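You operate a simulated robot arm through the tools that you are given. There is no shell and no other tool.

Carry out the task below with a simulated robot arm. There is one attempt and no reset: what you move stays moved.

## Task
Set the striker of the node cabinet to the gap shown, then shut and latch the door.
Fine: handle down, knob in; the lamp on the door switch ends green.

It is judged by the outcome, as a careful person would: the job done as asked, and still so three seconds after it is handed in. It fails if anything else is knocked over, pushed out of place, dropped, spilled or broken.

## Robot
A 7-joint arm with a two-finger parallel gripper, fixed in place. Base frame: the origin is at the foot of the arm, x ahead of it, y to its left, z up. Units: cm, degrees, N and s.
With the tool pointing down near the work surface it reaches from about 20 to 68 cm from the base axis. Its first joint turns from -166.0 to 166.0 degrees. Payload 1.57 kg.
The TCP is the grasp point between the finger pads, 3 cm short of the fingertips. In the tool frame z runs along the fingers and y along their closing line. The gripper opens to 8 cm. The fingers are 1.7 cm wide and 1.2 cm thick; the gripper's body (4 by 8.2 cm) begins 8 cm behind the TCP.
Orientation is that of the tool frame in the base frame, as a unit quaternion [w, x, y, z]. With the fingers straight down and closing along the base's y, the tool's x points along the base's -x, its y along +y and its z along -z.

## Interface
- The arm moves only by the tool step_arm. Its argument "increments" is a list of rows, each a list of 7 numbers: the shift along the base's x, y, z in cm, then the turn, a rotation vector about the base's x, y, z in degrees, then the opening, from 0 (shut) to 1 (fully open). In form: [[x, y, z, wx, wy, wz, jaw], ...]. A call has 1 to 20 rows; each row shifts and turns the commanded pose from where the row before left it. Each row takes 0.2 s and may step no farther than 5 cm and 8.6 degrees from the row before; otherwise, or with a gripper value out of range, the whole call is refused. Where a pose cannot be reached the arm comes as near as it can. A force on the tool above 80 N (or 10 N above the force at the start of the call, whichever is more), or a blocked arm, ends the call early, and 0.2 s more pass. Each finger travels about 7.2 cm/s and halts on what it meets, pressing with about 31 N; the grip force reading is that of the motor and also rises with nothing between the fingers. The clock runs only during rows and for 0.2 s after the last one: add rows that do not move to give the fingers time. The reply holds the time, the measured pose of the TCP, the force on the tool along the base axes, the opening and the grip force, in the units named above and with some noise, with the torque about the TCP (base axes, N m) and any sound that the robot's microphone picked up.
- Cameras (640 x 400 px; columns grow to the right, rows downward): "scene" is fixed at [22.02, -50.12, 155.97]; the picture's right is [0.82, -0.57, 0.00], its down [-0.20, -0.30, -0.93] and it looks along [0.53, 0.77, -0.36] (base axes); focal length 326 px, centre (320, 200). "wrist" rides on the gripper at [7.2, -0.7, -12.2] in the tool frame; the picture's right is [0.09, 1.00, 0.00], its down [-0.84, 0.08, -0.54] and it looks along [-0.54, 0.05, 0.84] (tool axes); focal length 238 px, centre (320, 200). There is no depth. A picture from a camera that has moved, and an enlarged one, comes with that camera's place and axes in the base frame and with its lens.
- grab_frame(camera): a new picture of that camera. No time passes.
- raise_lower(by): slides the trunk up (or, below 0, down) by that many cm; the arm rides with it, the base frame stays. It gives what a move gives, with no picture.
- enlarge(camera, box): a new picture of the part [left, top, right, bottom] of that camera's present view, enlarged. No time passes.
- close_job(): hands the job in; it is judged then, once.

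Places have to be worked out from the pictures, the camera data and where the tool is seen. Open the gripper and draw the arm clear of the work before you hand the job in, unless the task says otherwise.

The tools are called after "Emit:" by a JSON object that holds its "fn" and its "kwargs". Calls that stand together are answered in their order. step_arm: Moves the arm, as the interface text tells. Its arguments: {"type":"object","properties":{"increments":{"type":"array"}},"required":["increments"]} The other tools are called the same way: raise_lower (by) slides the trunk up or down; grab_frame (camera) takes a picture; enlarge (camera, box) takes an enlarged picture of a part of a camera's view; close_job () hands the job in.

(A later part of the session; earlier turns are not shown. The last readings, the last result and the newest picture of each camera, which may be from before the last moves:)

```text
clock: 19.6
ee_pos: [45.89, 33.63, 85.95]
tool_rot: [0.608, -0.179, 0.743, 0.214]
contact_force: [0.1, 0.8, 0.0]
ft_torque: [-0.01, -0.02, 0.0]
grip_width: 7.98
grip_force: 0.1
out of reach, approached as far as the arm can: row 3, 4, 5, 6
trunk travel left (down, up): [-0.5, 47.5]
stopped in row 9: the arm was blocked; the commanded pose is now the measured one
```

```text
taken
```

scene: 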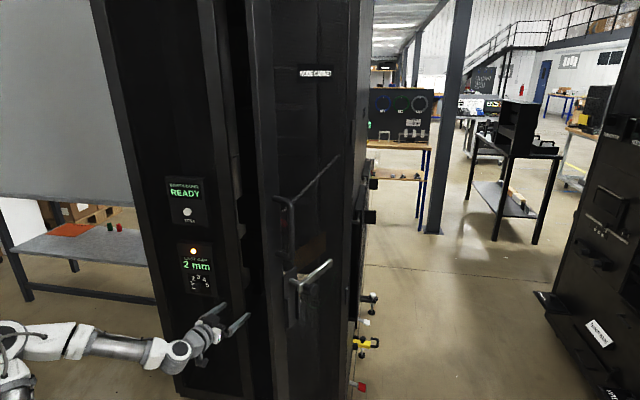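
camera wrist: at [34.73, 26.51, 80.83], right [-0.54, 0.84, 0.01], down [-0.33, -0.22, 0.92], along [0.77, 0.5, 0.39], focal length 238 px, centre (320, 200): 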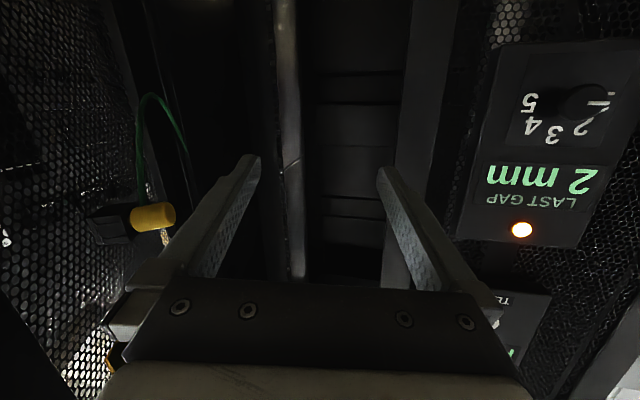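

The arm can't hold a horizontal tool this low (wrist limit). I'll instead approach the knob obliquely from above (tool pitched ~55° down, rolled −20° about the panel normal), grip its left/right sides and turn about the panel normal. First I reorient in free space.

Emit:
{"fn": "step_arm", "kwargs": {"increments": [[-0.7, 1.5, 1, -6.76, 2.89, 0.93, 1], [-0.7, 1.5, 1, -6.76, 2.89, 0.93, 1], [-0.7, 1.5, 1, -6.76, 2.89, 0.93, 1], [-0.7, 1.5, 1, -6.76, 2.89, 0.93, 1], [-0.7, 1.5, 1, -6.76, 2.89, 0.93, 1], [-0.7, 1.5, 1, -6.76, 2.89, 0.93, 1], [-0.7, 1.5, 1, -6.76, 2.89, 0.93, 1], [0, 0, 0, 0, 0, 0, 1]]}}

Emit:
{"fn": "grab_frame", "kwargs": {"camera": "scene"}}

Emit:
{"fn": "grab_frame", "kwargs": {"camera": "wrist"}}

```text
clock: 20.5
ee_pos: [48.61, 32.35, 88.56]
tool_rot: [0.507, -0.232, 0.828, 0.064]
contact_force: [-0.3, 0.6, -0.4]
ft_torque: [-0.03, -0.02, 0.03]
grip_width: 8.0
grip_force: 0.0
trunk travel left (down, up): [-0.5, 47.5]
stopped in row 4: the arm was blocked; the commanded pose is now the measured one
```

```text
taken
```

scene: 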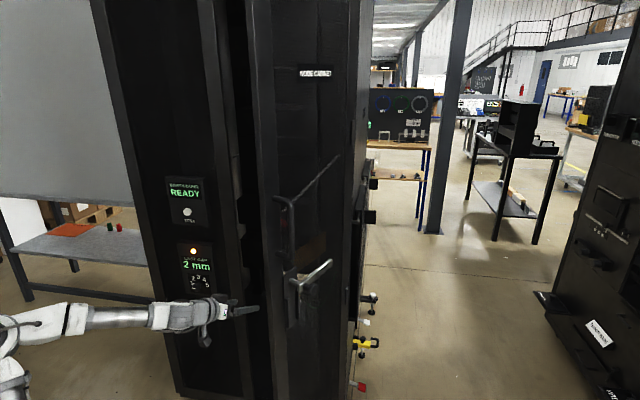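

```text
taken
camera wrist: at [36.28, 25.15, 88.19], right [-0.48, 0.85, -0.21], down [-0.16, 0.15, 0.98], along [0.86, 0.51, 0.06], focal length 238 px, centre (320, 200)
```

wrist: 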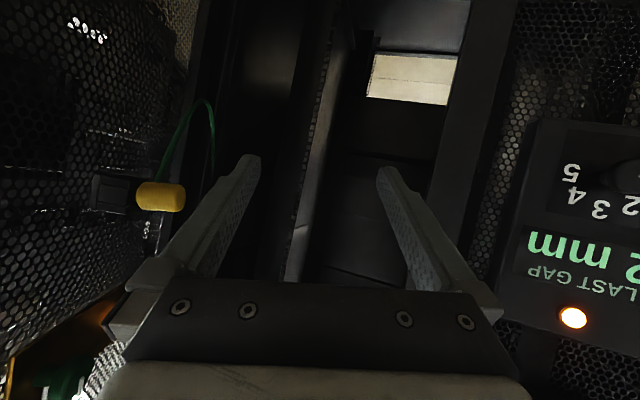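

The wrist hit a limit again. I back up to the earlier comfortable pose (q≈[0.418,-0.347,0.799,0.259] at (40,31,95)) before trying a different route.

Emit:
{"fn": "step_arm", "kwargs": {"increments": [[-2.1, -0.3, 1.5, 2.45, 2.8, 5.97, 1], [-2.1, -0.3, 1.5, 2.45, 2.8, 5.97, 1], [-2.1, -0.3, 1.5, 2.45, 2.8, 5.97, 1], [-2.1, -0.3, 1.5, 2.45, 2.8, 5.97, 1], [0, 0, 0, 0, 0, 0, 1]]}}

```text
clock: 21.4
ee_pos: [46.71, 24.73, 92.5]
tool_rot: [0.456, -0.269, 0.835, 0.152]
contact_force: [0.0, 0.3, -0.4]
ft_torque: [-0.02, 0.0, 0.02]
grip_width: 8.01
grip_force: 0.0
trunk travel left (down, up): [-0.5, 47.5]
stopped in row 4: the arm was blocked; the commanded pose is now the measured one
```

Force is near zero so no contact; a joint limit is bending the path. I move straight back and up, translation only, away from the door.

Emit:
{"fn": "step_arm", "kwargs": {"increments": [[-1.5, 0.5, 1, 0, 0, 0, 1], [-1.5, 0.5, 1, 0, 0, 0, 1], [-1.5, 0.5, 1, 0, 0, 0, 1]]}}

Emit:
{"fn": "grab_frame", "kwargs": {"camera": "scene"}}

```text
clock: 22.0
ee_pos: [46.95, 19.58, 94.47]
tool_rot: [0.464, -0.206, 0.852, 0.13]
contact_force: [-1.2, 0.1, 0.4]
ft_torque: [0.03, -0.03, -0.01]
grip_width: 8.0
grip_force: 0.0
trunk travel left (down, up): [-0.5, 47.5]
stopped in row 3: the arm was blocked; the commanded pose is now the measured one
```

```text
taken
```

scene: 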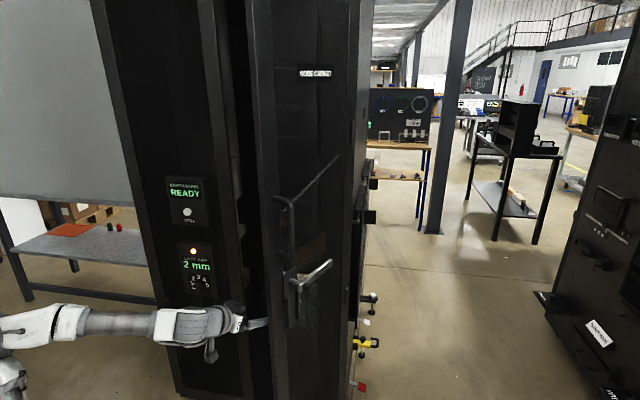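

Radial retreat with this pitch is what's limited. I pitch the tool downward first (in place), which should free the wrist.

Emit:
{"fn": "step_arm", "kwargs": {"increments": [[0, 0, 0.5, -3.4, 6.1, 0, 1], [0, 0, 0.5, -3.4, 6.1, 0, 1], [0, 0, 0.5, -3.4, 6.1, 0, 1]]}}

```text
clock: 22.8
ee_pos: [46.95, 19.65, 96.15]
tool_rot: [0.301, -0.223, 0.923, 0.085]
contact_force: [0.7, -0.5, 0.1]
ft_torque: [-0.02, -0.02, -0.02]
grip_width: 7.99
grip_force: 0.1
trunk travel left (down, up): [-0.5, 47.5]
```

Freed. Now I move left along the panel front, keeping this pitch.

Emit:
{"fn": "step_arm", "kwargs": {"increments": [[-1.6, 2.0, 0.3, 0, 0, 2, 1], [-1.6, 2.0, 0.3, 0, 0, 2, 1], [-1.6, 2.0, 0.3, 0, 0, 2, 1], [-1.6, 2.0, 0.3, 0, 0, 2, 1], [-1.6, 2.0, 0.3, 0, 0, 2, 1], [-1.6, 2.0, 0.3, 0, 0, 2, 1], [-1.6, 2.0, 0.3, 0, 0, 2, 1], [-1.6, 2.0, 0.3, 0, 0, 2, 1]]}}

Emit:
{"fn": "grab_frame", "kwargs": {"camera": "wrist"}}

```text
clock: 23.9
ee_pos: [44.65, 21.76, 96.44]
tool_rot: [0.307, -0.22, 0.926, 0.028]
contact_force: [0.3, -0.3, -1.1]
ft_torque: [0.02, -0.01, -0.02]
grip_width: 8.01
grip_force: 0.1
trunk travel left (down, up): [-0.5, 47.5]
stopped in row 5: the arm was blocked; the commanded pose is now the measured one
```

```text
taken
camera wrist: at [32.91, 15.98, 102.05], right [-0.49, 0.86, -0.14], down [0.27, 0.3, 0.92], along [0.83, 0.41, -0.37], focal length 238 px, centre (320, 200)
```

wrist: 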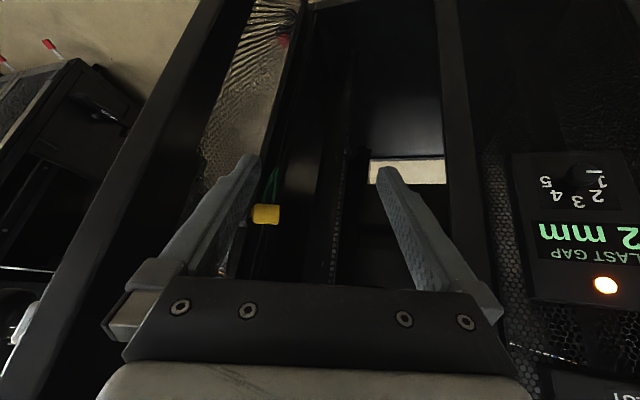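

Emit:
{"fn": "grab_frame", "kwargs": {"camera": "scene"}}

Emit:
{"fn": "enlarge", "kwargs": {"camera": "scene", "box": [0, 250, 290, 400]}}

```text
taken
```

scene: 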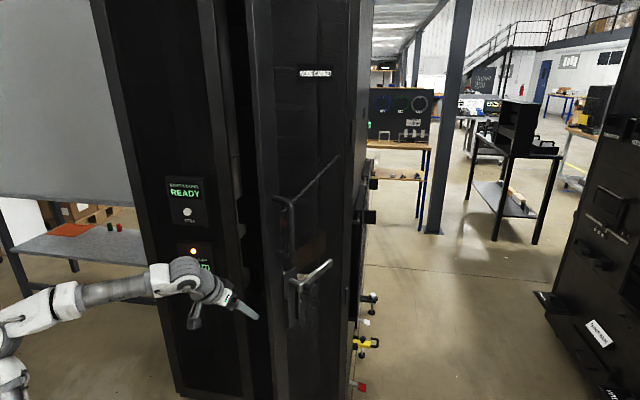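

```text
2.21 times, centred on (145, 325) of scene
camera zoom: at [22.02, -50.12, 155.97], right [0.82, -0.57, 0.0], down [-0.2, -0.3, -0.93], along [0.53, 0.77, -0.36], focal length 720 px, centre (706, -76)
```

zoom: 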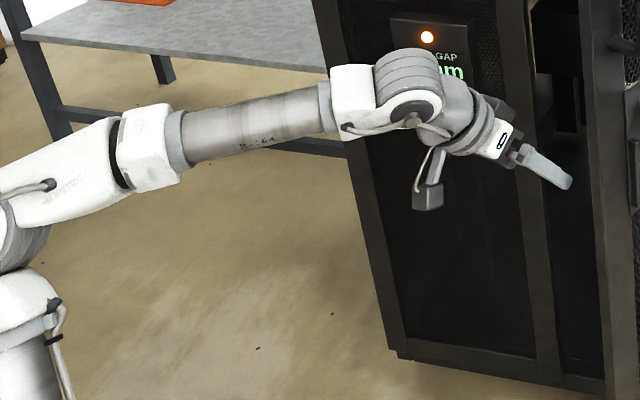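

I probe which directions are free with small single-axis moves.

Emit:
{"fn": "step_arm", "kwargs": {"increments": [[0, 1, 0, 0, 0, 0, 1], [0, 1, 0, 0, 0, 0, 1]]}}

Emit:
{"fn": "step_arm", "kwargs": {"increments": [[0, 0, 1, 0, 0, 0, 1], [0, 0, 1, 0, 0, 0, 1]]}}

Emit:
{"fn": "step_arm", "kwargs": {"increments": [[0, 0, 0, -3, 5, 0, 1], [0, 0, 0, -3, 5, 0, 1]]}}

Emit:
{"fn": "step_arm", "kwargs": {"increments": [[-1, 0, 0, 0, 0, 0, 1], [-1, 0, 0, 0, 0, 0, 1]]}}

```text
clock: 24.4
ee_pos: [44.7, 23.57, 96.64]
tool_rot: [0.308, -0.22, 0.925, 0.027]
contact_force: [1.2, -0.9, -0.2]
ft_torque: [0.01, 0.0, -0.04]
grip_width: 8.0
grip_force: 0.2
trunk travel left (down, up): [-0.5, 47.5]
```

```text
clock: 25.1
ee_pos: [44.61, 23.8, 98.42]
tool_rot: [0.308, -0.221, 0.925, 0.022]
contact_force: [0.0, -0.8, 0.0]
ft_torque: [0.02, 0.02, 0.02]
grip_width: 7.98
grip_force: 0.1
trunk travel left (down, up): [-0.5, 47.5]
```

```text
clock: 25.6
ee_pos: [44.27, 23.83, 98.45]
tool_rot: [0.213, -0.236, 0.948, -0.001]
contact_force: [-0.6, 0.8, -0.6]
ft_torque: [-0.02, -0.03, -0.01]
grip_width: 7.99
grip_force: 0.0
trunk travel left (down, up): [-0.5, 47.5]
```

```text
clock: 26.4
ee_pos: [44.33, 20.79, 97.41]
tool_rot: [0.21, -0.196, 0.957, -0.036]
contact_force: [-0.1, 0.4, 0.6]
ft_torque: [0.01, 0.0, 0.02]
grip_width: 8.0
grip_force: 0.1
trunk travel left (down, up): [-0.5, 47.5]
stopped in row 2: the arm was blocked; the commanded pose is now the measured one
```

Retreat in −x is what's blocked here. I test yaw and the raised-trunk alternative to see which joint is limiting.

Emit:
{"fn": "step_arm", "kwargs": {"increments": [[0, 0, 0, 0, 0, 6, 1], [0, 0, 0, 0, 0, 6, 1], [0, 0, 0, 0, 0, 6, 1]]}}

Emit:
{"fn": "step_arm", "kwargs": {"increments": [[0, 1.5, 1, 0, 0, 0, 1], [0, 1.5, 1, 0, 0, 0, 1], [0, 1.5, 1, 0, 0, 0, 1]]}}

Emit:
{"fn": "step_arm", "kwargs": {"increments": [[-1, 0, 0.5, 0, 3, 0, 1], [-1, 0, 0.5, 0, 3, 0, 1]]}}

Emit:
{"fn": "grab_frame", "kwargs": {"camera": "scene"}}

```text
clock: 27.2
ee_pos: [44.65, 21.5, 95.59]
tool_rot: [0.202, -0.309, 0.924, -0.102]
contact_force: [0.6, 0.4, 0.1]
ft_torque: [-0.01, 0.02, 0.01]
grip_width: 8.01
grip_force: 0.0
trunk travel left (down, up): [-0.5, 47.5]
stopped in row 3: the arm was blocked; the commanded pose is now the measured one
```

```text
clock: 28.0
ee_pos: [44.24, 25.95, 98.68]
tool_rot: [0.204, -0.31, 0.923, -0.098]
contact_force: [0.3, 0.3, -0.2]
ft_torque: [0.02, 0.04, -0.01]
grip_width: 8.01
grip_force: 0.1
trunk travel left (down, up): [-0.5, 47.5]
```

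```text
clock: 28.6
ee_pos: [42.46, 25.9, 99.5]
tool_rot: [0.154, -0.314, 0.933, -0.083]
contact_force: [0.0, -0.3, -0.1]
ft_torque: [0.0, -0.02, -0.04]
grip_width: 8.0
grip_force: 0.1
trunk travel left (down, up): [-0.5, 47.5]
```

```text
taken
```

scene: 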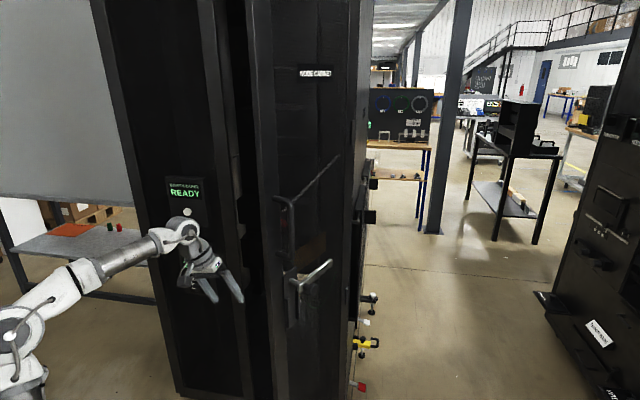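

With the tool nearly vertical the arm moves freely. I'll grip the dial knob from above (tool ~72° down, roll −20° about the panel normal) and move now to above/in front of the dial.

Emit:
{"fn": "step_arm", "kwargs": {"increments": [[-0.38, 1.5, 0, -0.55, -2.15, 3.62, 1], [-0.38, 1.5, 0, -0.55, -2.15, 3.62, 1], [-0.38, 1.5, 0, -0.55, -2.15, 3.62, 1], [-0.38, 2.2, 0, 0, 0, 0, 1], [-0.38, 2.2, 0, 0, 0, 0, 1], [-0.38, 2.2, 0, 0, 0, 0, 1], [-0.38, 2.2, 0, 0, 0, 0, 1], [-0.38, 2.2, 0, 0, 0, 0, 1], [-0.38, 2.2, 0, 0, 0, 0, 1]]}}

Emit:
{"fn": "grab_frame", "kwargs": {"camera": "wrist"}}

Emit:
{"fn": "grab_frame", "kwargs": {"camera": "scene"}}

```text
clock: 30.6
ee_pos: [39.09, 43.74, 99.61]
tool_rot: [0.209, -0.398, 0.888, -0.1]
contact_force: [0.1, 0.1, -0.3]
ft_torque: [0.0, 0.05, 0.02]
grip_width: 7.98
grip_force: 0.1
trunk travel left (down, up): [-0.5, 47.5]
```

```text
taken
camera wrist: at [29.73, 37.96, 108.6], right [-0.72, 0.59, -0.37], down [0.2, 0.68, 0.7], along [0.67, 0.43, -0.61], focal length 238 px, centre (320, 200)
```

wrist: 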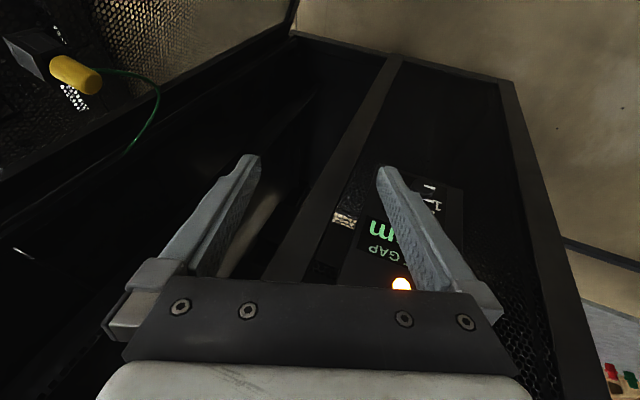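

```text
taken
```

scene: 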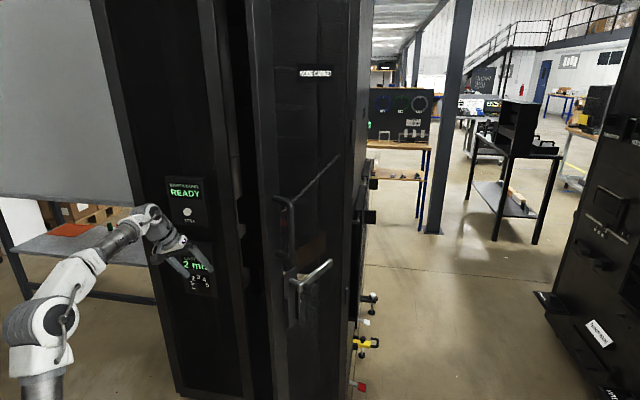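

Orientation reached exactly. Now I go to the pre-grasp point, 10 cm back along the tool axis from the knob.

Emit:
{"fn": "step_arm", "kwargs": {"increments": [[-0.24, 2.06, 0, 0, 0, 0, 1], [-0.24, 2.06, 0, 0, 0, 0, 1], [-0.24, 2.06, -1.0, 0, 0, 0, 1], [-0.24, 2.06, -1.4, 0, 0, 0, 1], [-0.24, 2.06, -1.4, 0, 0, 0, 1], [-0.24, 2.06, -1.4, 0, 0, 0, 1], [-0.24, 2.06, -1.4, 0, 0, 0, 1], [-0.24, 2.06, -1.4, 0, 0, 0, 1], [0, 0, 0, 0, 0, 0, 1]]}}

Emit:
{"fn": "grab_frame", "kwargs": {"camera": "wrist"}}

Emit:
{"fn": "enlarge", "kwargs": {"camera": "scene", "box": [140, 190, 260, 310]}}

```text
clock: 32.6
ee_pos: [36.5, 59.01, 90.64]
tool_rot: [0.209, -0.398, 0.887, -0.1]
contact_force: [-0.5, -0.5, 0.2]
ft_torque: [0.01, -0.02, -0.01]
grip_width: 7.99
grip_force: 0.0
out of reach, approached as far as the arm can: row 7, 8
trunk travel left (down, up): [-0.5, 47.5]
```

```text
taken
camera wrist: at [27.11, 53.33, 99.71], right [-0.72, 0.59, -0.37], down [0.2, 0.68, 0.7], along [0.67, 0.43, -0.61], focal length 238 px, centre (320, 200)
```

wrist: 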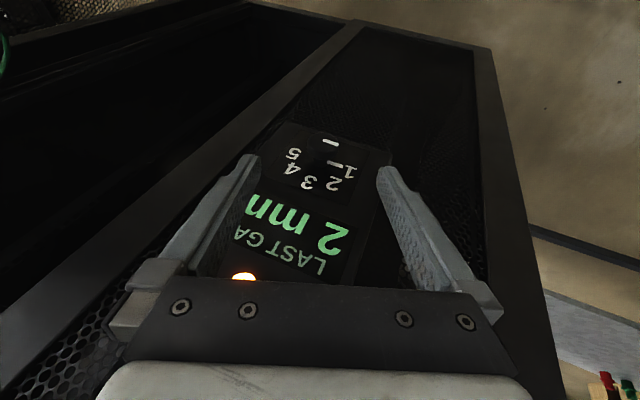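

```text
3.33 times, centred on (200, 250) of scene
camera zoom: at [22.02, -50.12, 155.97], right [0.82, -0.57, 0.0], down [-0.2, -0.3, -0.93], along [0.53, 0.77, -0.36], focal length 1087 px, centre (720, 33)
```

zoom: 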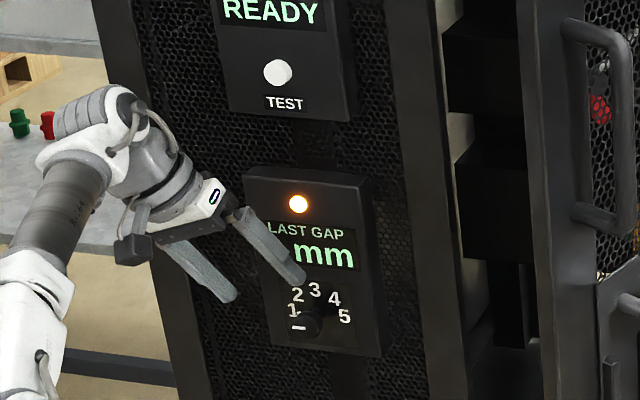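

The vertical pitch is at the reach limit here. I reduce pitch to ~55° down (which extends reach) at a pre-grasp 9 cm from the knob.

Emit:
{"fn": "step_arm", "kwargs": {"increments": [[-0.1, -0.27, -0.7, 3.77, -3.77, 1.94, 1], [-0.1, -0.27, -0.7, 3.77, -3.77, 1.94, 1], [-0.1, -0.27, -0.7, 3.77, -3.77, 1.94, 1], [0, 0, 0, 0, 0, 0, 1]]}}

Emit:
{"fn": "grab_frame", "kwargs": {"camera": "wrist"}}

Emit:
{"fn": "enlarge", "kwargs": {"camera": "wrist", "box": [220, 80, 420, 280]}}

Emit:
{"fn": "enlarge", "kwargs": {"camera": "scene", "box": [140, 220, 240, 310]}}

```text
clock: 33.6
ee_pos: [36.18, 58.24, 88.75]
tool_rot: [0.339, -0.409, 0.846, -0.04]
contact_force: [0.0, -0.3, 0.4]
ft_torque: [0.03, -0.01, -0.01]
grip_width: 8.0
grip_force: 0.0
trunk travel left (down, up): [-0.5, 47.5]
```

```text
taken
camera wrist: at [26.01, 49.93, 94.37], right [-0.7, 0.59, -0.39], down [-0.02, 0.54, 0.84], along [0.71, 0.6, -0.37], focal length 238 px, centre (320, 200)
```

wrist: 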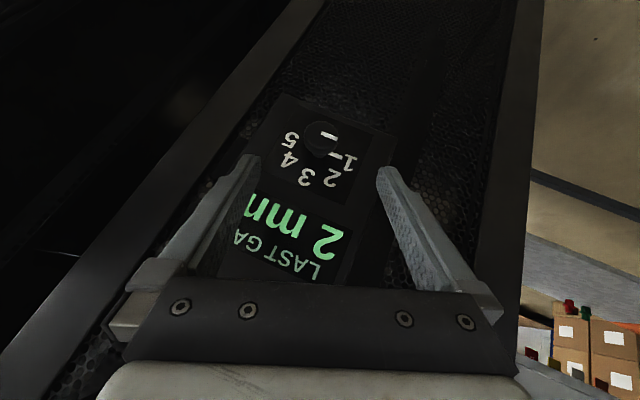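

```text
2.00 times, centred on (320, 180) of wrist
camera zoom: at [26.01, 49.93, 94.37], right [-0.7, 0.59, -0.39], down [-0.02, 0.54, 0.84], along [0.71, 0.6, -0.37], focal length 477 px, centre (320, 240)
```

zoom: 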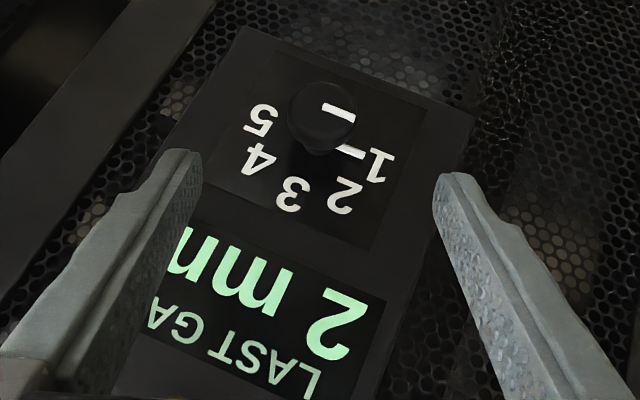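

```text
4.44 times, centred on (190, 265) of scene
camera zoom: at [22.02, -50.12, 155.97], right [0.82, -0.57, 0.0], down [-0.2, -0.3, -0.93], along [0.53, 0.77, -0.36], focal length 1449 px, centre (898, -89)
```

zoom: 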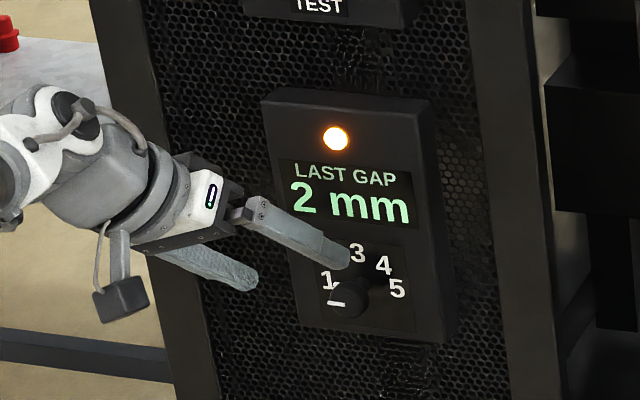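

Knob is centred between the fingers as predicted (within ~4 mm). I advance along the tool axis about 7.5 cm to straddle it.

Emit:
{"fn": "step_arm", "kwargs": {"increments": [[0.75, 0.25, -1.0, 0, 0, 0, 1], [0.75, 0.25, -1.0, 0, 0, 0, 1], [0.75, 0.25, -1.0, 0, 0, 0, 1], [0.75, 0.25, -1.0, 0, 0, 0, 1], [0.6, 0.2, -0.8, 0, 0, 0, 1], [0.5, 0.15, -0.6, 0, 0, 0, 1], [0, 0, 0, 0, 0, 0, 1]]}}

Emit:
{"fn": "enlarge", "kwargs": {"camera": "wrist", "box": [220, 80, 420, 280]}}

Emit:
{"fn": "enlarge", "kwargs": {"camera": "scene", "box": [140, 220, 240, 310]}}

```text
clock: 35.2
ee_pos: [40.23, 59.61, 83.13]
tool_rot: [0.338, -0.408, 0.847, -0.04]
contact_force: [-0.2, -0.4, -0.3]
ft_torque: [-0.01, 0.01, 0.01]
grip_width: 8.0
grip_force: 0.1
trunk travel left (down, up): [-0.5, 47.5]
```

```text
2.00 times, centred on (320, 180) of wrist
camera zoom: at [30.19, 51.37, 88.79], right [-0.7, 0.59, -0.39], down [-0.01, 0.54, 0.84], along [0.71, 0.6, -0.37], focal length 477 px, centre (320, 240)
```

zoom: 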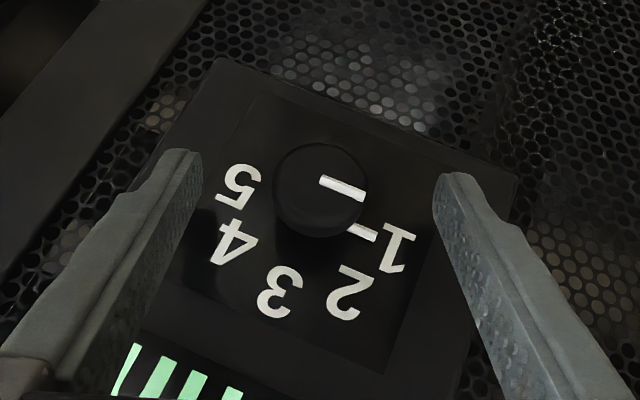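

```text
4.44 times, centred on (190, 265) of scene
camera zoom: at [22.02, -50.12, 155.97], right [0.82, -0.57, 0.0], down [-0.2, -0.3, -0.93], along [0.53, 0.77, -0.36], focal length 1449 px, centre (898, -89)
```

zoom: 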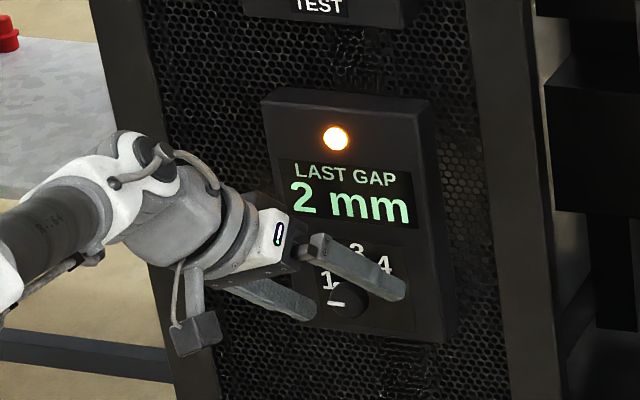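

The fingers straddle the knob well and there's no contact yet. I nudge 4 mm deeper and close the gripper on it.

Emit:
{"fn": "step_arm", "kwargs": {"increments": [[0.24, 0.08, -0.31, 0, 0, 0, 1], [0, 0, 0, 0, 0, 0, 1], [0, 0, 0, 0, 0, 0, 0.5], [0, 0, 0, 0, 0, 0, 0.4], [0, 0, 0, 0, 0, 0, 0.3], [0, 0, 0, 0, 0, 0, 0.2], [0, 0, 0, 0, 0, 0, 0], [0, 0, 0, 0, 0, 0, 0]]}}

Emit:
{"fn": "enlarge", "kwargs": {"camera": "wrist", "box": [220, 80, 420, 280]}}

```text
clock: 37.0
ee_pos: [40.61, 59.63, 82.84]
tool_rot: [0.338, -0.408, 0.847, -0.041]
contact_force: [1.0, -1.1, -0.8]
ft_torque: [0.0, -0.06, 0.01]
grip_width: 3.17
grip_force: 40.3
trunk travel left (down, up): [-0.5, 47.5]
```

```text
2.00 times, centred on (320, 180) of wrist
camera zoom: at [30.47, 51.48, 88.5], right [-0.7, 0.59, -0.39], down [-0.01, 0.54, 0.84], along [0.71, 0.6, -0.37], focal length 477 px, centre (320, 240)
```

zoom: 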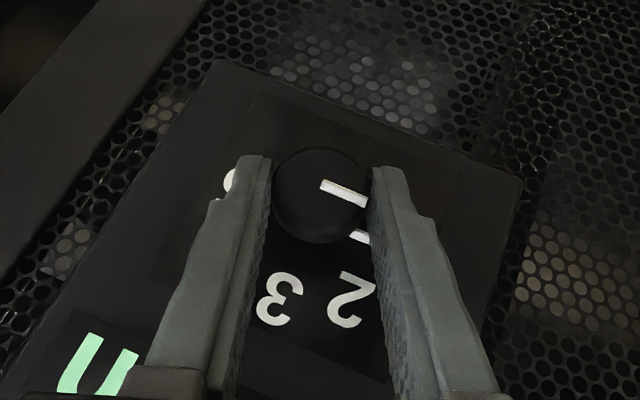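

Knob gripped (3.17 cm). I now turn it 45° clockwise (about the panel's inward normal), moving the TCP on the matching small arc.

Emit:
{"fn": "step_arm", "kwargs": {"increments": [[0.125, -0.125, 0.05, 5.3, 5.3, 0, 0], [0.129, -0.129, 0.03, 5.3, 5.3, 0, 0], [0.13, -0.13, 0.0, 5.3, 5.3, 0, 0], [0.129, -0.129, -0.02, 5.3, 5.3, 0, 0], [0.127, -0.127, -0.04, 5.3, 5.3, 0, 0], [0.122, -0.122, -0.07, 5.3, 5.3, 0, 0], [0, 0, 0, 0, 0, 0, 0]]}}

Emit:
{"fn": "enlarge", "kwargs": {"camera": "wrist", "box": [220, 80, 420, 280]}}

Emit:
{"fn": "enlarge", "kwargs": {"camera": "scene", "box": [140, 220, 240, 310]}}

```text
clock: 38.6
ee_pos: [41.32, 58.91, 82.92]
tool_rot: [0.194, -0.296, 0.885, 0.302]
contact_force: [11.2, 6.3, -5.6]
ft_torque: [0.17, -0.25, -0.41]
grip_width: 3.17
grip_force: 40.4
trunk travel left (down, up): [-0.5, 47.5]
```

```text
2.00 times, centred on (320, 180) of wrist
camera zoom: at [34.37, 47.57, 87.79], right [-0.71, 0.6, 0.37], down [0.49, 0.04, 0.87], along [0.51, 0.8, -0.32], focal length 477 px, centre (320, 240)
```

zoom: 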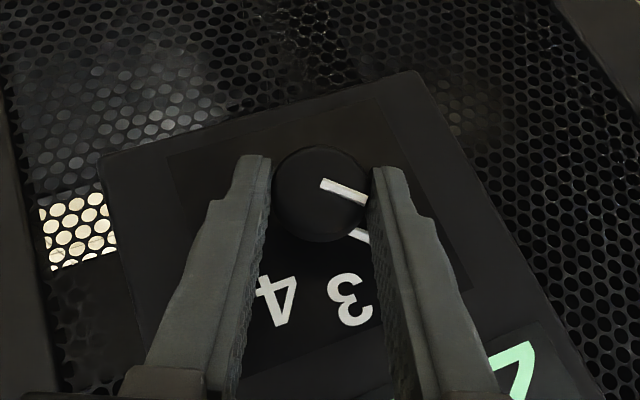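

```text
4.44 times, centred on (190, 265) of scene
camera zoom: at [22.02, -50.12, 155.97], right [0.82, -0.57, 0.0], down [-0.2, -0.3, -0.93], along [0.53, 0.77, -0.36], focal length 1449 px, centre (898, -89)
```

zoom: 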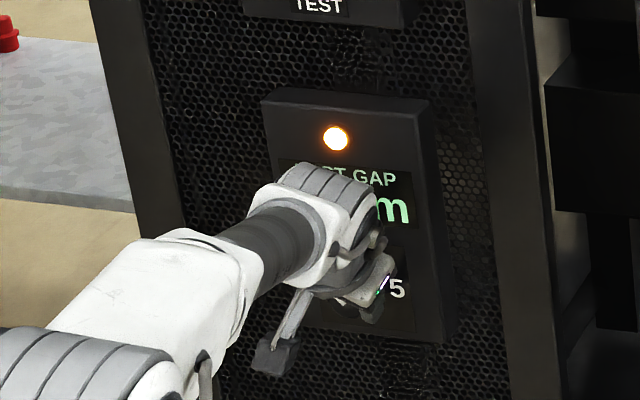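

The picture in the gripper frame has shifted exactly one label (3 now where 2 was), so the pointer should be on 2. I open the fingers and back out along the tool axis.

Emit:
{"fn": "step_arm", "kwargs": {"increments": [[0, 0, 0, 0, 0, 0, 0.6], [0, 0, 0, 0, 0, 0, 0.9], [0, 0, 0, 0, 0, 0, 1], [0, 0, 0, 0, 0, 0, 1]]}}

Emit:
{"fn": "enlarge", "kwargs": {"camera": "wrist", "box": [220, 80, 420, 280]}}

```text
clock: 39.6
ee_pos: [41.14, 58.88, 82.94]
tool_rot: [0.195, -0.297, 0.885, 0.302]
contact_force: [-0.1, -0.5, 0.0]
ft_torque: [0.0, -0.02, 0.04]
grip_width: 8.0
grip_force: 0.0
trunk travel left (down, up): [-0.5, 47.5]
```

```text
2.00 times, centred on (320, 180) of wrist
camera zoom: at [34.26, 47.56, 87.89], right [-0.71, 0.6, 0.37], down [0.49, 0.04, 0.87], along [0.51, 0.8, -0.32], focal length 477 px, centre (320, 240)
```

zoom: 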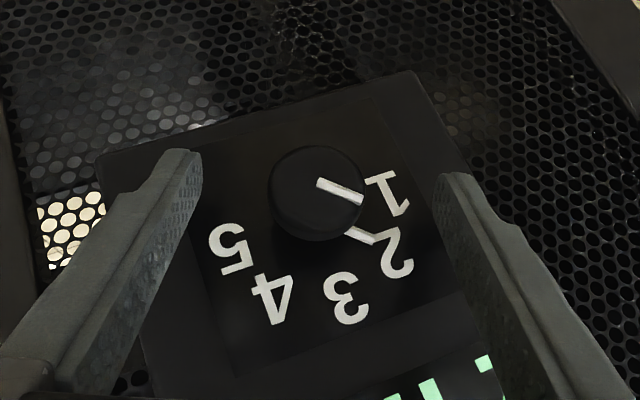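

Pointer is on 2. Now I retreat along the tool axis and then check the dial squarely.

Emit:
{"fn": "step_arm", "kwargs": {"increments": [[-0.29, -1.17, 1.34, 0, 0, 0, 1], [-0.29, -1.17, 1.34, 0, 0, 0, 1], [-0.29, -1.17, 1.34, 0, 0, 0, 1], [-0.29, -1.17, 1.34, 0, 0, 0, 1], [-0.29, -1.17, 1.34, 0, 0, 0, 1], [0, -2, 0.5, 0, 0, 0, 1], [0, -2, 0.5, 0, 0, 0, 1], [0, -2, 0.5, 0, 0, 0, 1]]}}

Emit:
{"fn": "grab_frame", "kwargs": {"camera": "wrist"}}

Emit:
{"fn": "enlarge", "kwargs": {"camera": "scene", "box": [170, 230, 230, 310]}}

Emit:
{"fn": "grab_frame", "kwargs": {"camera": "scene"}}

```text
clock: 41.4
ee_pos: [39.87, 46.87, 91.04]
tool_rot: [0.195, -0.297, 0.884, 0.303]
contact_force: [-0.2, 0.9, -0.3]
ft_torque: [0.0, 0.01, -0.04]
grip_width: 7.99
grip_force: 0.1
trunk travel left (down, up): [-0.5, 47.5]
```

```text
taken
camera wrist: at [32.83, 35.64, 96.04], right [-0.71, 0.6, 0.37], down [0.49, 0.04, 0.87], along [0.51, 0.8, -0.32], focal length 238 px, centre (320, 200)
```

wrist: 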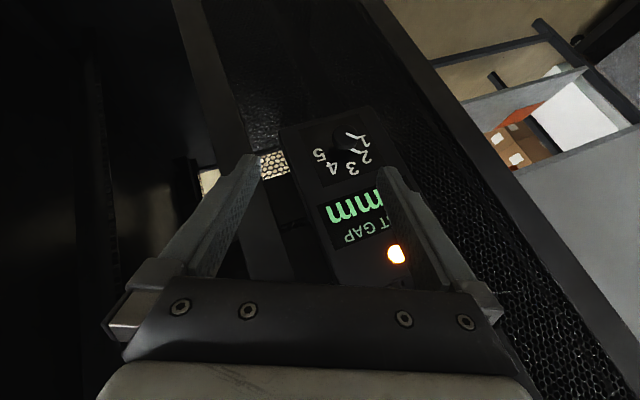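

```text
5.00 times, centred on (200, 270) of scene
camera zoom: at [22.02, -50.12, 155.97], right [0.82, -0.57, 0.0], down [-0.2, -0.3, -0.93], along [0.53, 0.77, -0.36], focal length 1630 px, centre (920, -150)
```

zoom: 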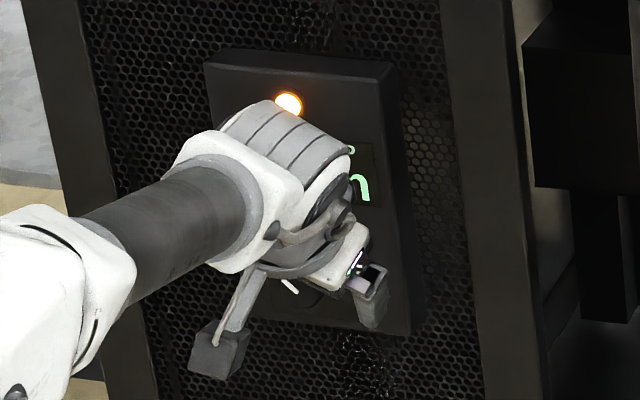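

```text
taken
```

scene: 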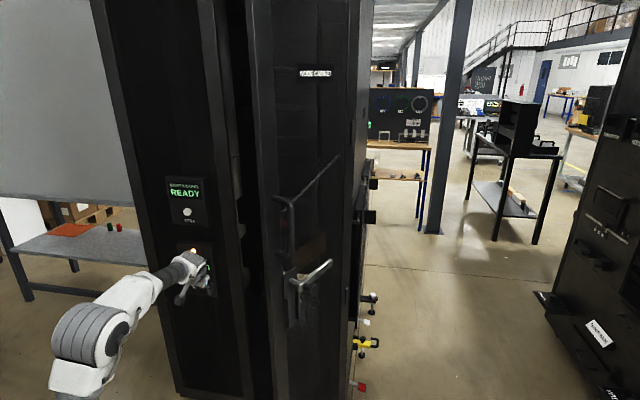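

Dial is on 2. Next the door: I undo the roll, raise the trunk to handle height and swing round the door's free edge to view its outer face.

Emit:
{"fn": "step_arm", "kwargs": {"increments": [[-1, -2, 0.5, -5.9, -5.9, 0, 1], [-1, -2, 0.5, -5.9, -5.9, 0, 1], [-1, -2, 0.5, -5.9, -5.9, 0, 1], [-1, -1, 0, 0, 0, 0, 1]]}}

Emit:
{"fn": "raise_lower", "kwargs": {"by": 22}}

Emit:
{"fn": "step_arm", "kwargs": {"increments": [[-0.6, -2.4, 0, 0, 0, 0, 1], [-0.6, -2.4, 0, 0, 0, 0, 1], [-0.6, -2.4, 0, 0, 0, 0, 1], [-0.4, -2.4, 0, 0, 0, 0, 1], [-0.4, -2.4, 0, 0, 0, 0, 1], [-0.4, -2.4, 0, 0, 0, 0, 1], [-0.2, -2.4, 0, 0, 0, 0, 1], [-0.2, -2.4, 0, 0, 0, 0, 1], [0, -2.4, 0, 0, 0, 0, 1], [0, -2.4, 0, 0, 0, 0, 1]]}}

Emit:
{"fn": "grab_frame", "kwargs": {"camera": "wrist"}}

Emit:
{"fn": "grab_frame", "kwargs": {"camera": "scene"}}

```text
clock: 42.4
ee_pos: [35.74, 39.92, 92.57]
tool_rot: [0.28, -0.367, 0.88, 0.114]
contact_force: [0.4, 0.3, -0.6]
ft_torque: [0.0, -0.03, 0.0]
grip_width: 8.0
grip_force: 0.0
trunk travel left (down, up): [-0.5, 47.5]
```

```text
clock: 44.7
ee_pos: [35.9, 39.98, 114.62]
tool_rot: [0.28, -0.366, 0.88, 0.113]
contact_force: [-0.7, -0.1, -0.2]
ft_torque: [-0.05, -0.01, 0.03]
grip_width: 7.99
grip_force: 0.0
trunk travel left (down, up): [-22.5, 25.5]
```

```text
clock: 46.9
ee_pos: [32.4, 16.01, 114.5]
tool_rot: [0.28, -0.366, 0.88, 0.114]
contact_force: [0.3, -0.1, 0.0]
ft_torque: [-0.03, -0.02, -0.01]
grip_width: 8.0
grip_force: 0.0
trunk travel left (down, up): [-22.5, 25.5]
```

```text
taken
camera wrist: at [23.73, 6.35, 120.35], right [-0.76, 0.65, -0.06], down [0.2, 0.32, 0.92], along [0.62, 0.69, -0.38], focal length 238 px, centre (320, 200)
```

wrist: 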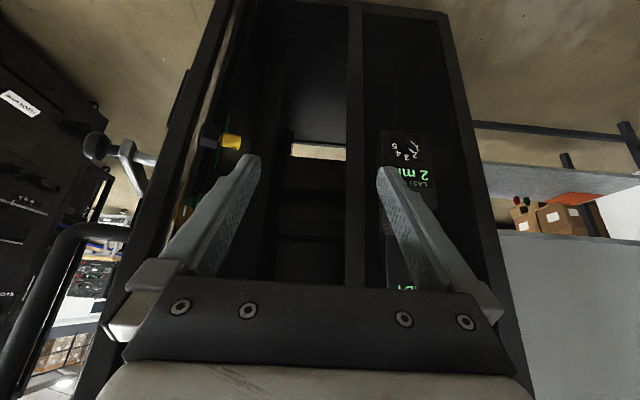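

```text
taken
```

scene: 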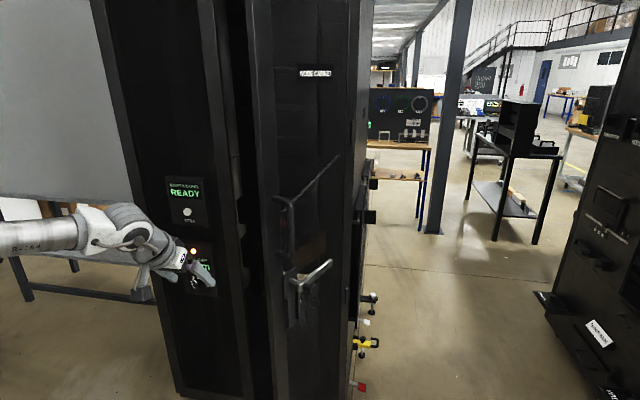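

Emit:
{"fn": "step_arm", "kwargs": {"increments": [[-0.2, -2.4, 0, 0, 0, 0, 1], [-0.2, -2.4, 0, 0, 0, 0, 1], [-0.2, -2.4, 0, 0, 0, 0, 1], [-0.2, -2.4, 0, 0, 0, 0, 1], [-0.2, -2.4, 0, 0, 0, 0, 1], [0, -2.4, 0, 0, 0, 0, 1], [0, -2.4, 0, 0, 0, 0, 1], [0, -2.4, 0, 0, 0, 0, 1], [0, -2.4, 0, 0, 0, 0, 1], [0, -2.4, 0, 0, 0, 0, 1]]}}

Emit:
{"fn": "grab_frame", "kwargs": {"camera": "wrist"}}

```text
clock: 49.1
ee_pos: [31.34, -8.3, 114.49]
tool_rot: [0.28, -0.366, 0.88, 0.114]
contact_force: [0.3, 0.3, -0.6]
ft_torque: [0.0, -0.02, 0.01]
grip_width: 8.0
grip_force: 0.1
trunk travel left (down, up): [-22.5, 25.5]
```

```text
taken
camera wrist: at [22.53, -17.75, 120.38], right [-0.76, 0.65, -0.06], down [0.21, 0.32, 0.92], along [0.62, 0.69, -0.38], focal length 238 px, centre (320, 200)
```

wrist: 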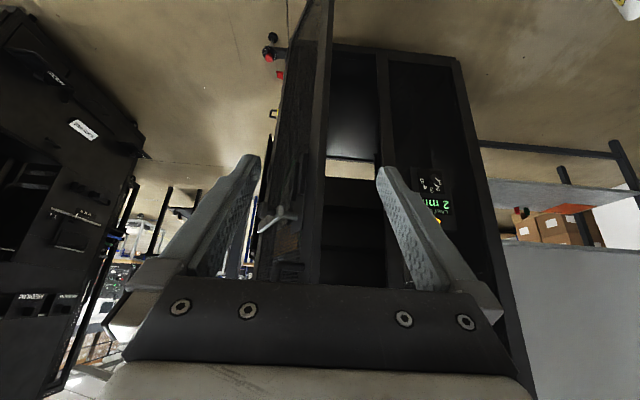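

Emit:
{"fn": "raise_lower", "kwargs": {"by": 14}}

Emit:
{"fn": "grab_frame", "kwargs": {"camera": "wrist"}}

Emit:
{"fn": "enlarge", "kwargs": {"camera": "wrist", "box": [230, 90, 350, 290]}}

Emit:
{"fn": "enlarge", "kwargs": {"camera": "wrist", "box": [240, 140, 340, 220]}}

```text
clock: 50.8
ee_pos: [31.23, -7.99, 128.68]
tool_rot: [0.28, -0.365, 0.88, 0.114]
contact_force: [0.3, -0.4, 0.4]
ft_torque: [-0.01, 0.02, 0.0]
grip_width: 7.99
grip_force: 0.0
trunk travel left (down, up): [-36.5, 11.5]
```

```text
taken
camera wrist: at [22.54, -17.71, 134.38], right [-0.76, 0.65, -0.06], down [0.21, 0.32, 0.92], along [0.62, 0.69, -0.38], focal length 238 px, centre (320, 200)
```

wrist: 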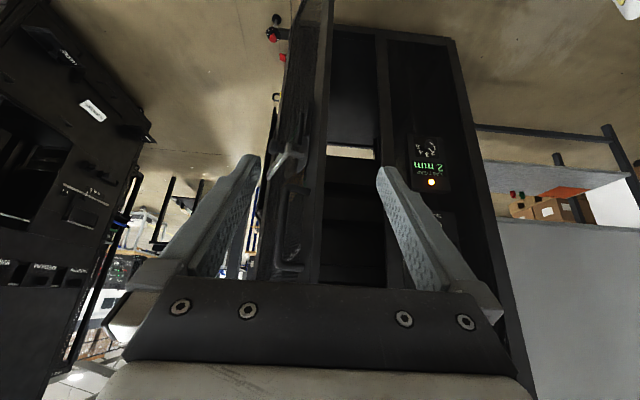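

```text
2.00 times, centred on (290, 190) of wrist
camera zoom: at [22.54, -17.71, 134.38], right [-0.76, 0.65, -0.06], down [0.21, 0.32, 0.92], along [0.62, 0.69, -0.38], focal length 477 px, centre (380, 220)
```

zoom: 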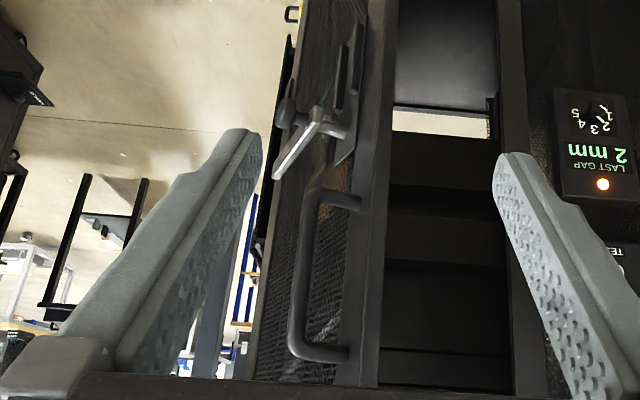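

```text
5.00 times, centred on (290, 180) of wrist
camera zoom: at [22.54, -17.71, 134.38], right [-0.76, 0.65, -0.06], down [0.21, 0.32, 0.92], along [0.62, 0.69, -0.38], focal length 1192 px, centre (470, 300)
```

zoom: 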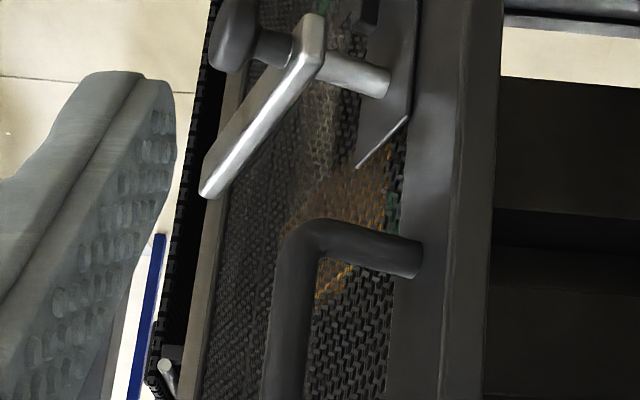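

Clear view now: spindle, lever pointing toward the hinge and slightly up, knob coaxial on the outside, a channel plate below. I sidestep for a second view to triangulate the handle.

Emit:
{"fn": "step_arm", "kwargs": {"increments": [[1.8, -1.56, 0, 0, 0, 0, 1], [1.8, -1.56, 0, 0, 0, 0, 1], [1.8, -1.56, 0, 0, 0, 0, 1], [1.8, -1.56, 0, 0, 0, 0, 1], [1.8, -1.56, 0, 0, 0, 0, 1], [0, 0, 0, 0, 0, 0, 1]]}}

Emit:
{"fn": "grab_frame", "kwargs": {"camera": "wrist"}}

Emit:
{"fn": "enlarge", "kwargs": {"camera": "wrist", "box": [260, 90, 420, 200]}}

Emit:
{"fn": "enlarge", "kwargs": {"camera": "wrist", "box": [260, 180, 420, 290]}}

```text
clock: 52.2
ee_pos: [40.12, -15.99, 128.62]
tool_rot: [0.281, -0.366, 0.88, 0.113]
contact_force: [-0.4, -0.5, -0.2]
ft_torque: [0.01, -0.03, 0.01]
grip_width: 7.98
grip_force: 0.0
trunk travel left (down, up): [-36.5, 11.5]
```

```text
taken
camera wrist: at [31.4, -25.57, 134.39], right [-0.76, 0.65, -0.06], down [0.2, 0.32, 0.92], along [0.62, 0.69, -0.38], focal length 238 px, centre (320, 200)
```

wrist: 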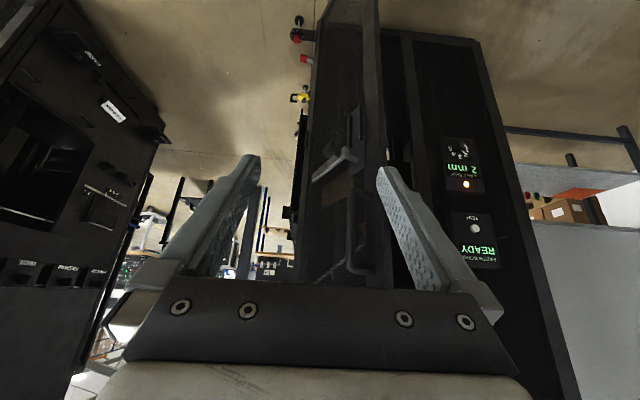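

```text
3.64 times, centred on (340, 145) of wrist
camera zoom: at [31.4, -25.57, 134.39], right [-0.76, 0.65, -0.06], down [0.2, 0.32, 0.92], along [0.62, 0.69, -0.38], focal length 867 px, centre (247, 400)
```

zoom: 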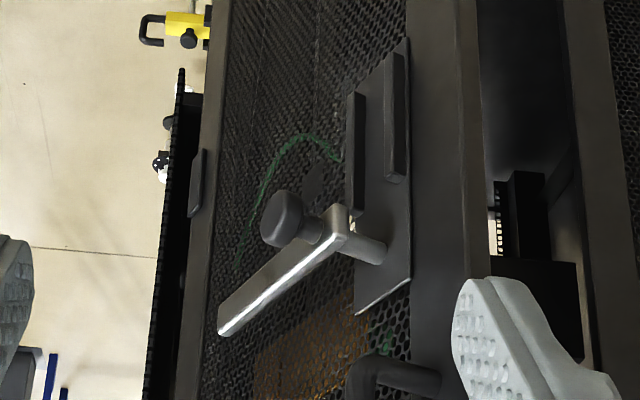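

```text
3.64 times, centred on (340, 235) of wrist
camera zoom: at [31.4, -25.57, 134.39], right [-0.76, 0.65, -0.06], down [0.2, 0.32, 0.92], along [0.62, 0.69, -0.38], focal length 867 px, centre (247, 73)
```

zoom: 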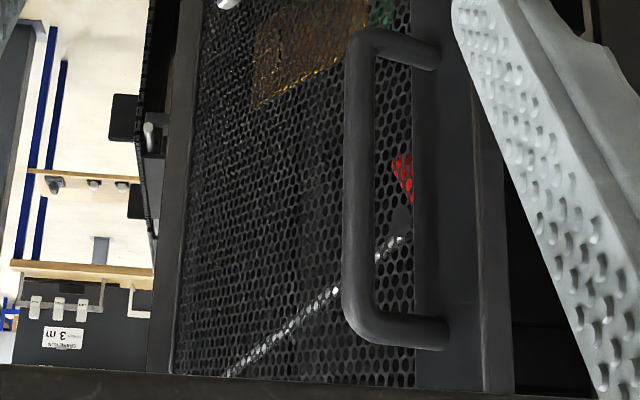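

Triangulation gives: hinge ≈ (85.5, 25.5), door width ≈ 38 cm, door now at ~66° open; pull bar (vertical, ~1.7 cm) at ≈ (53.7, 7.6), z 114–129; lever hub ≈ (57, 9, 106), lever horizontal toward hinge. I plan to grip the pull bar and swing the door shut; first I lower the trunk a bit and reorient.

Emit:
{"fn": "raise_lower", "kwargs": {"by": -12}}

Emit:
{"fn": "step_arm", "kwargs": {"increments": [[0.5, 1.2, 1.2, 0, 0, 6.67, 0.8], [0.5, 1.2, 1.2, 0, 0, 6.67, 0.7], [0.5, 1.2, 1.2, 0, 0, 6.67, 0.65], [0.5, 1, 1.2, 5.9, -2.76, 0, 0.62], [0.5, 1, 1.2, 5.9, -2.76, 0, 0.62], [0.5, 1, 1.2, 5.9, -2.76, 0, 0.62], [0, 0, 0, 0, 0, 0, 0.62]]}}

Emit:
{"fn": "grab_frame", "kwargs": {"camera": "wrist"}}

```text
clock: 53.7
ee_pos: [40.18, -15.92, 116.66]
tool_rot: [0.279, -0.367, 0.88, 0.115]
contact_force: [0.3, -0.7, 0.1]
ft_torque: [-0.01, 0.0, 0.02]
grip_width: 8.0
grip_force: 0.1
trunk travel left (down, up): [-24.5, 23.5]
```

```text
clock: 55.3
ee_pos: [43.16, -9.38, 123.79]
tool_rot: [0.39, -0.478, 0.748, 0.245]
contact_force: [-0.1, 0.0, 0.6]
ft_torque: [-0.02, 0.03, -0.01]
grip_width: 4.98
grip_force: 0.0
trunk travel left (down, up): [-24.5, 23.5]
```

```text
taken
camera wrist: at [37.7, -22.52, 124.96], right [-0.92, 0.37, -0.08], down [-0.06, 0.07, 1.0], along [0.38, 0.93, -0.04], focal length 238 px, centre (320, 200)
```

wrist: 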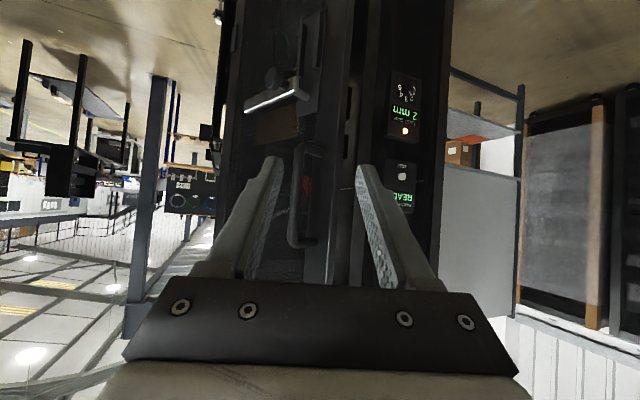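

Pose reached. I zoom to verify the pull bar and handle positions from this third viewpoint.

Emit:
{"fn": "enlarge", "kwargs": {"camera": "wrist", "box": [220, 20, 380, 140]}}

Emit:
{"fn": "enlarge", "kwargs": {"camera": "wrist", "box": [250, 120, 390, 290]}}

```text
3.33 times, centred on (300, 80) of wrist
camera zoom: at [37.7, -22.52, 124.96], right [-0.92, 0.37, -0.08], down [-0.06, 0.07, 1.0], along [0.38, 0.93, -0.04], focal length 794 px, centre (387, 600)
```

zoom: 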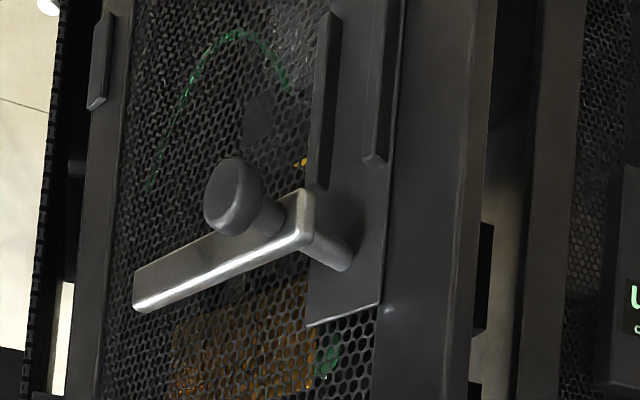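

```text
2.35 times, centred on (320, 205) of wrist
camera zoom: at [37.7, -22.52, 124.96], right [-0.92, 0.37, -0.08], down [-0.06, 0.07, 1.0], along [0.38, 0.93, -0.04], focal length 561 px, centre (320, 188)
```

zoom: 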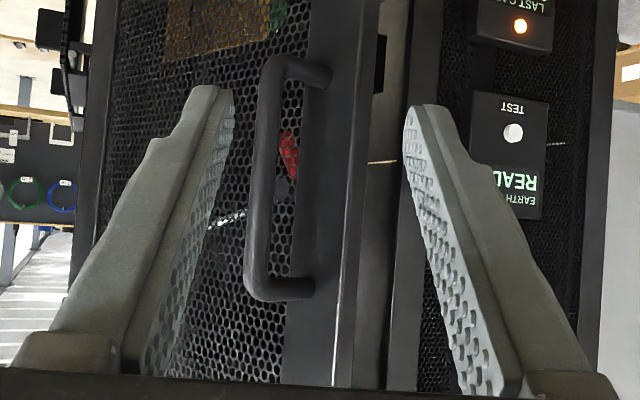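

Third view confirms the bar at (53.7, 7.6). I move to 8 cm in front of it along the tool heading.

Emit:
{"fn": "step_arm", "kwargs": {"increments": [[1.43, 1.95, -0.26, 0, 0, 0, 0.62], [1.43, 1.95, -0.26, 0, 0, 0, 0.62], [1.43, 1.95, -0.26, 0, 0, 0, 0.62], [1.43, 1.95, -0.26, 0, 0, 0, 0.62], [1.43, 1.95, -0.26, 0, 0, 0, 0.62], [0, 0, 0, 0, 0, 0, 0.62]]}}

Emit:
{"fn": "grab_frame", "kwargs": {"camera": "wrist"}}

Emit:
{"fn": "grab_frame", "kwargs": {"camera": "scene"}}

```text
clock: 56.7
ee_pos: [50.2, 0.51, 122.5]
tool_rot: [0.389, -0.478, 0.749, 0.245]
contact_force: [0.2, 0.2, 0.1]
ft_torque: [0.0, -0.06, 0.01]
grip_width: 4.97
grip_force: 0.0
trunk travel left (down, up): [-24.5, 23.5]
```

```text
taken
camera wrist: at [44.81, -12.46, 123.69], right [-0.92, 0.37, -0.08], down [-0.06, 0.07, 1.0], along [0.38, 0.93, -0.04], focal length 238 px, centre (320, 200)
```

wrist: 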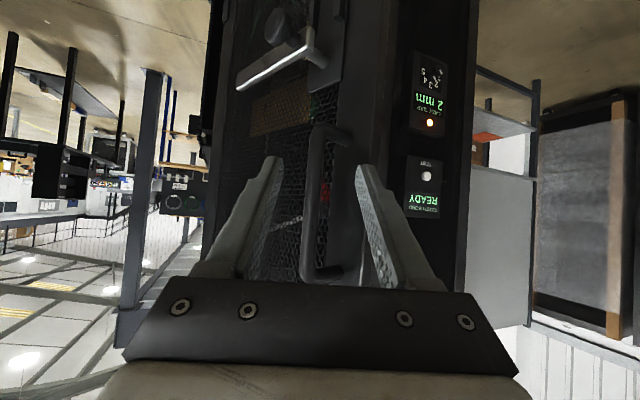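

```text
taken
```

scene: 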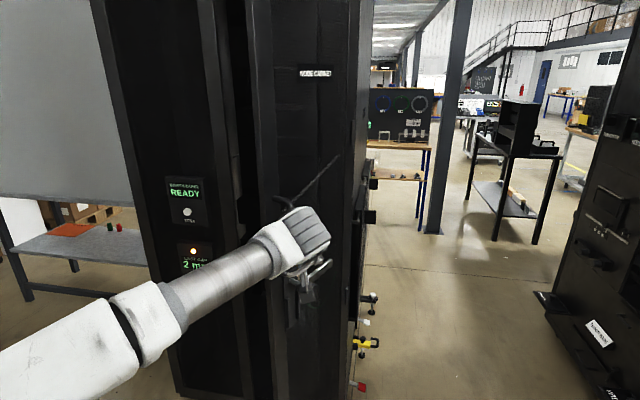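

The bar is centred between the fingers. I advance 8 cm and close on it.

Emit:
{"fn": "step_arm", "kwargs": {"increments": [[0.85, 1.78, -0.3, 0, 0, 0, 0.62], [0.85, 1.78, -0.3, 0, 0, 0, 0.62], [0.85, 1.78, -0.3, 0, 0, 0, 0.62], [0.85, 1.78, -0.3, 0, 0, 0, 0.62], [0, 0, 0, 0, 0, 0, 0.62]]}}

Emit:
{"fn": "enlarge", "kwargs": {"camera": "wrist", "box": [230, 80, 410, 290]}}

```text
clock: 57.9
ee_pos: [53.77, 7.73, 121.33]
tool_rot: [0.389, -0.478, 0.748, 0.245]
contact_force: [0.8, -0.4, 0.2]
ft_torque: [0.01, 0.01, -0.03]
grip_width: 4.97
grip_force: 0.1
trunk travel left (down, up): [-24.5, 23.5]
```

```text
1.90 times, centred on (320, 185) of wrist
camera zoom: at [48.4, -5.52, 122.44], right [-0.92, 0.37, -0.08], down [-0.06, 0.07, 1.0], along [0.38, 0.93, -0.05], focal length 454 px, centre (320, 229)
```

zoom: 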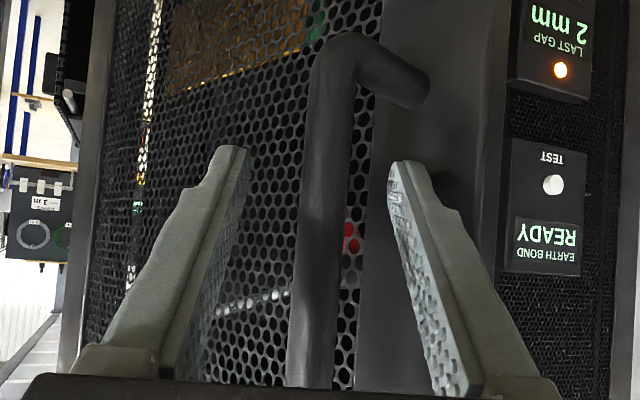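

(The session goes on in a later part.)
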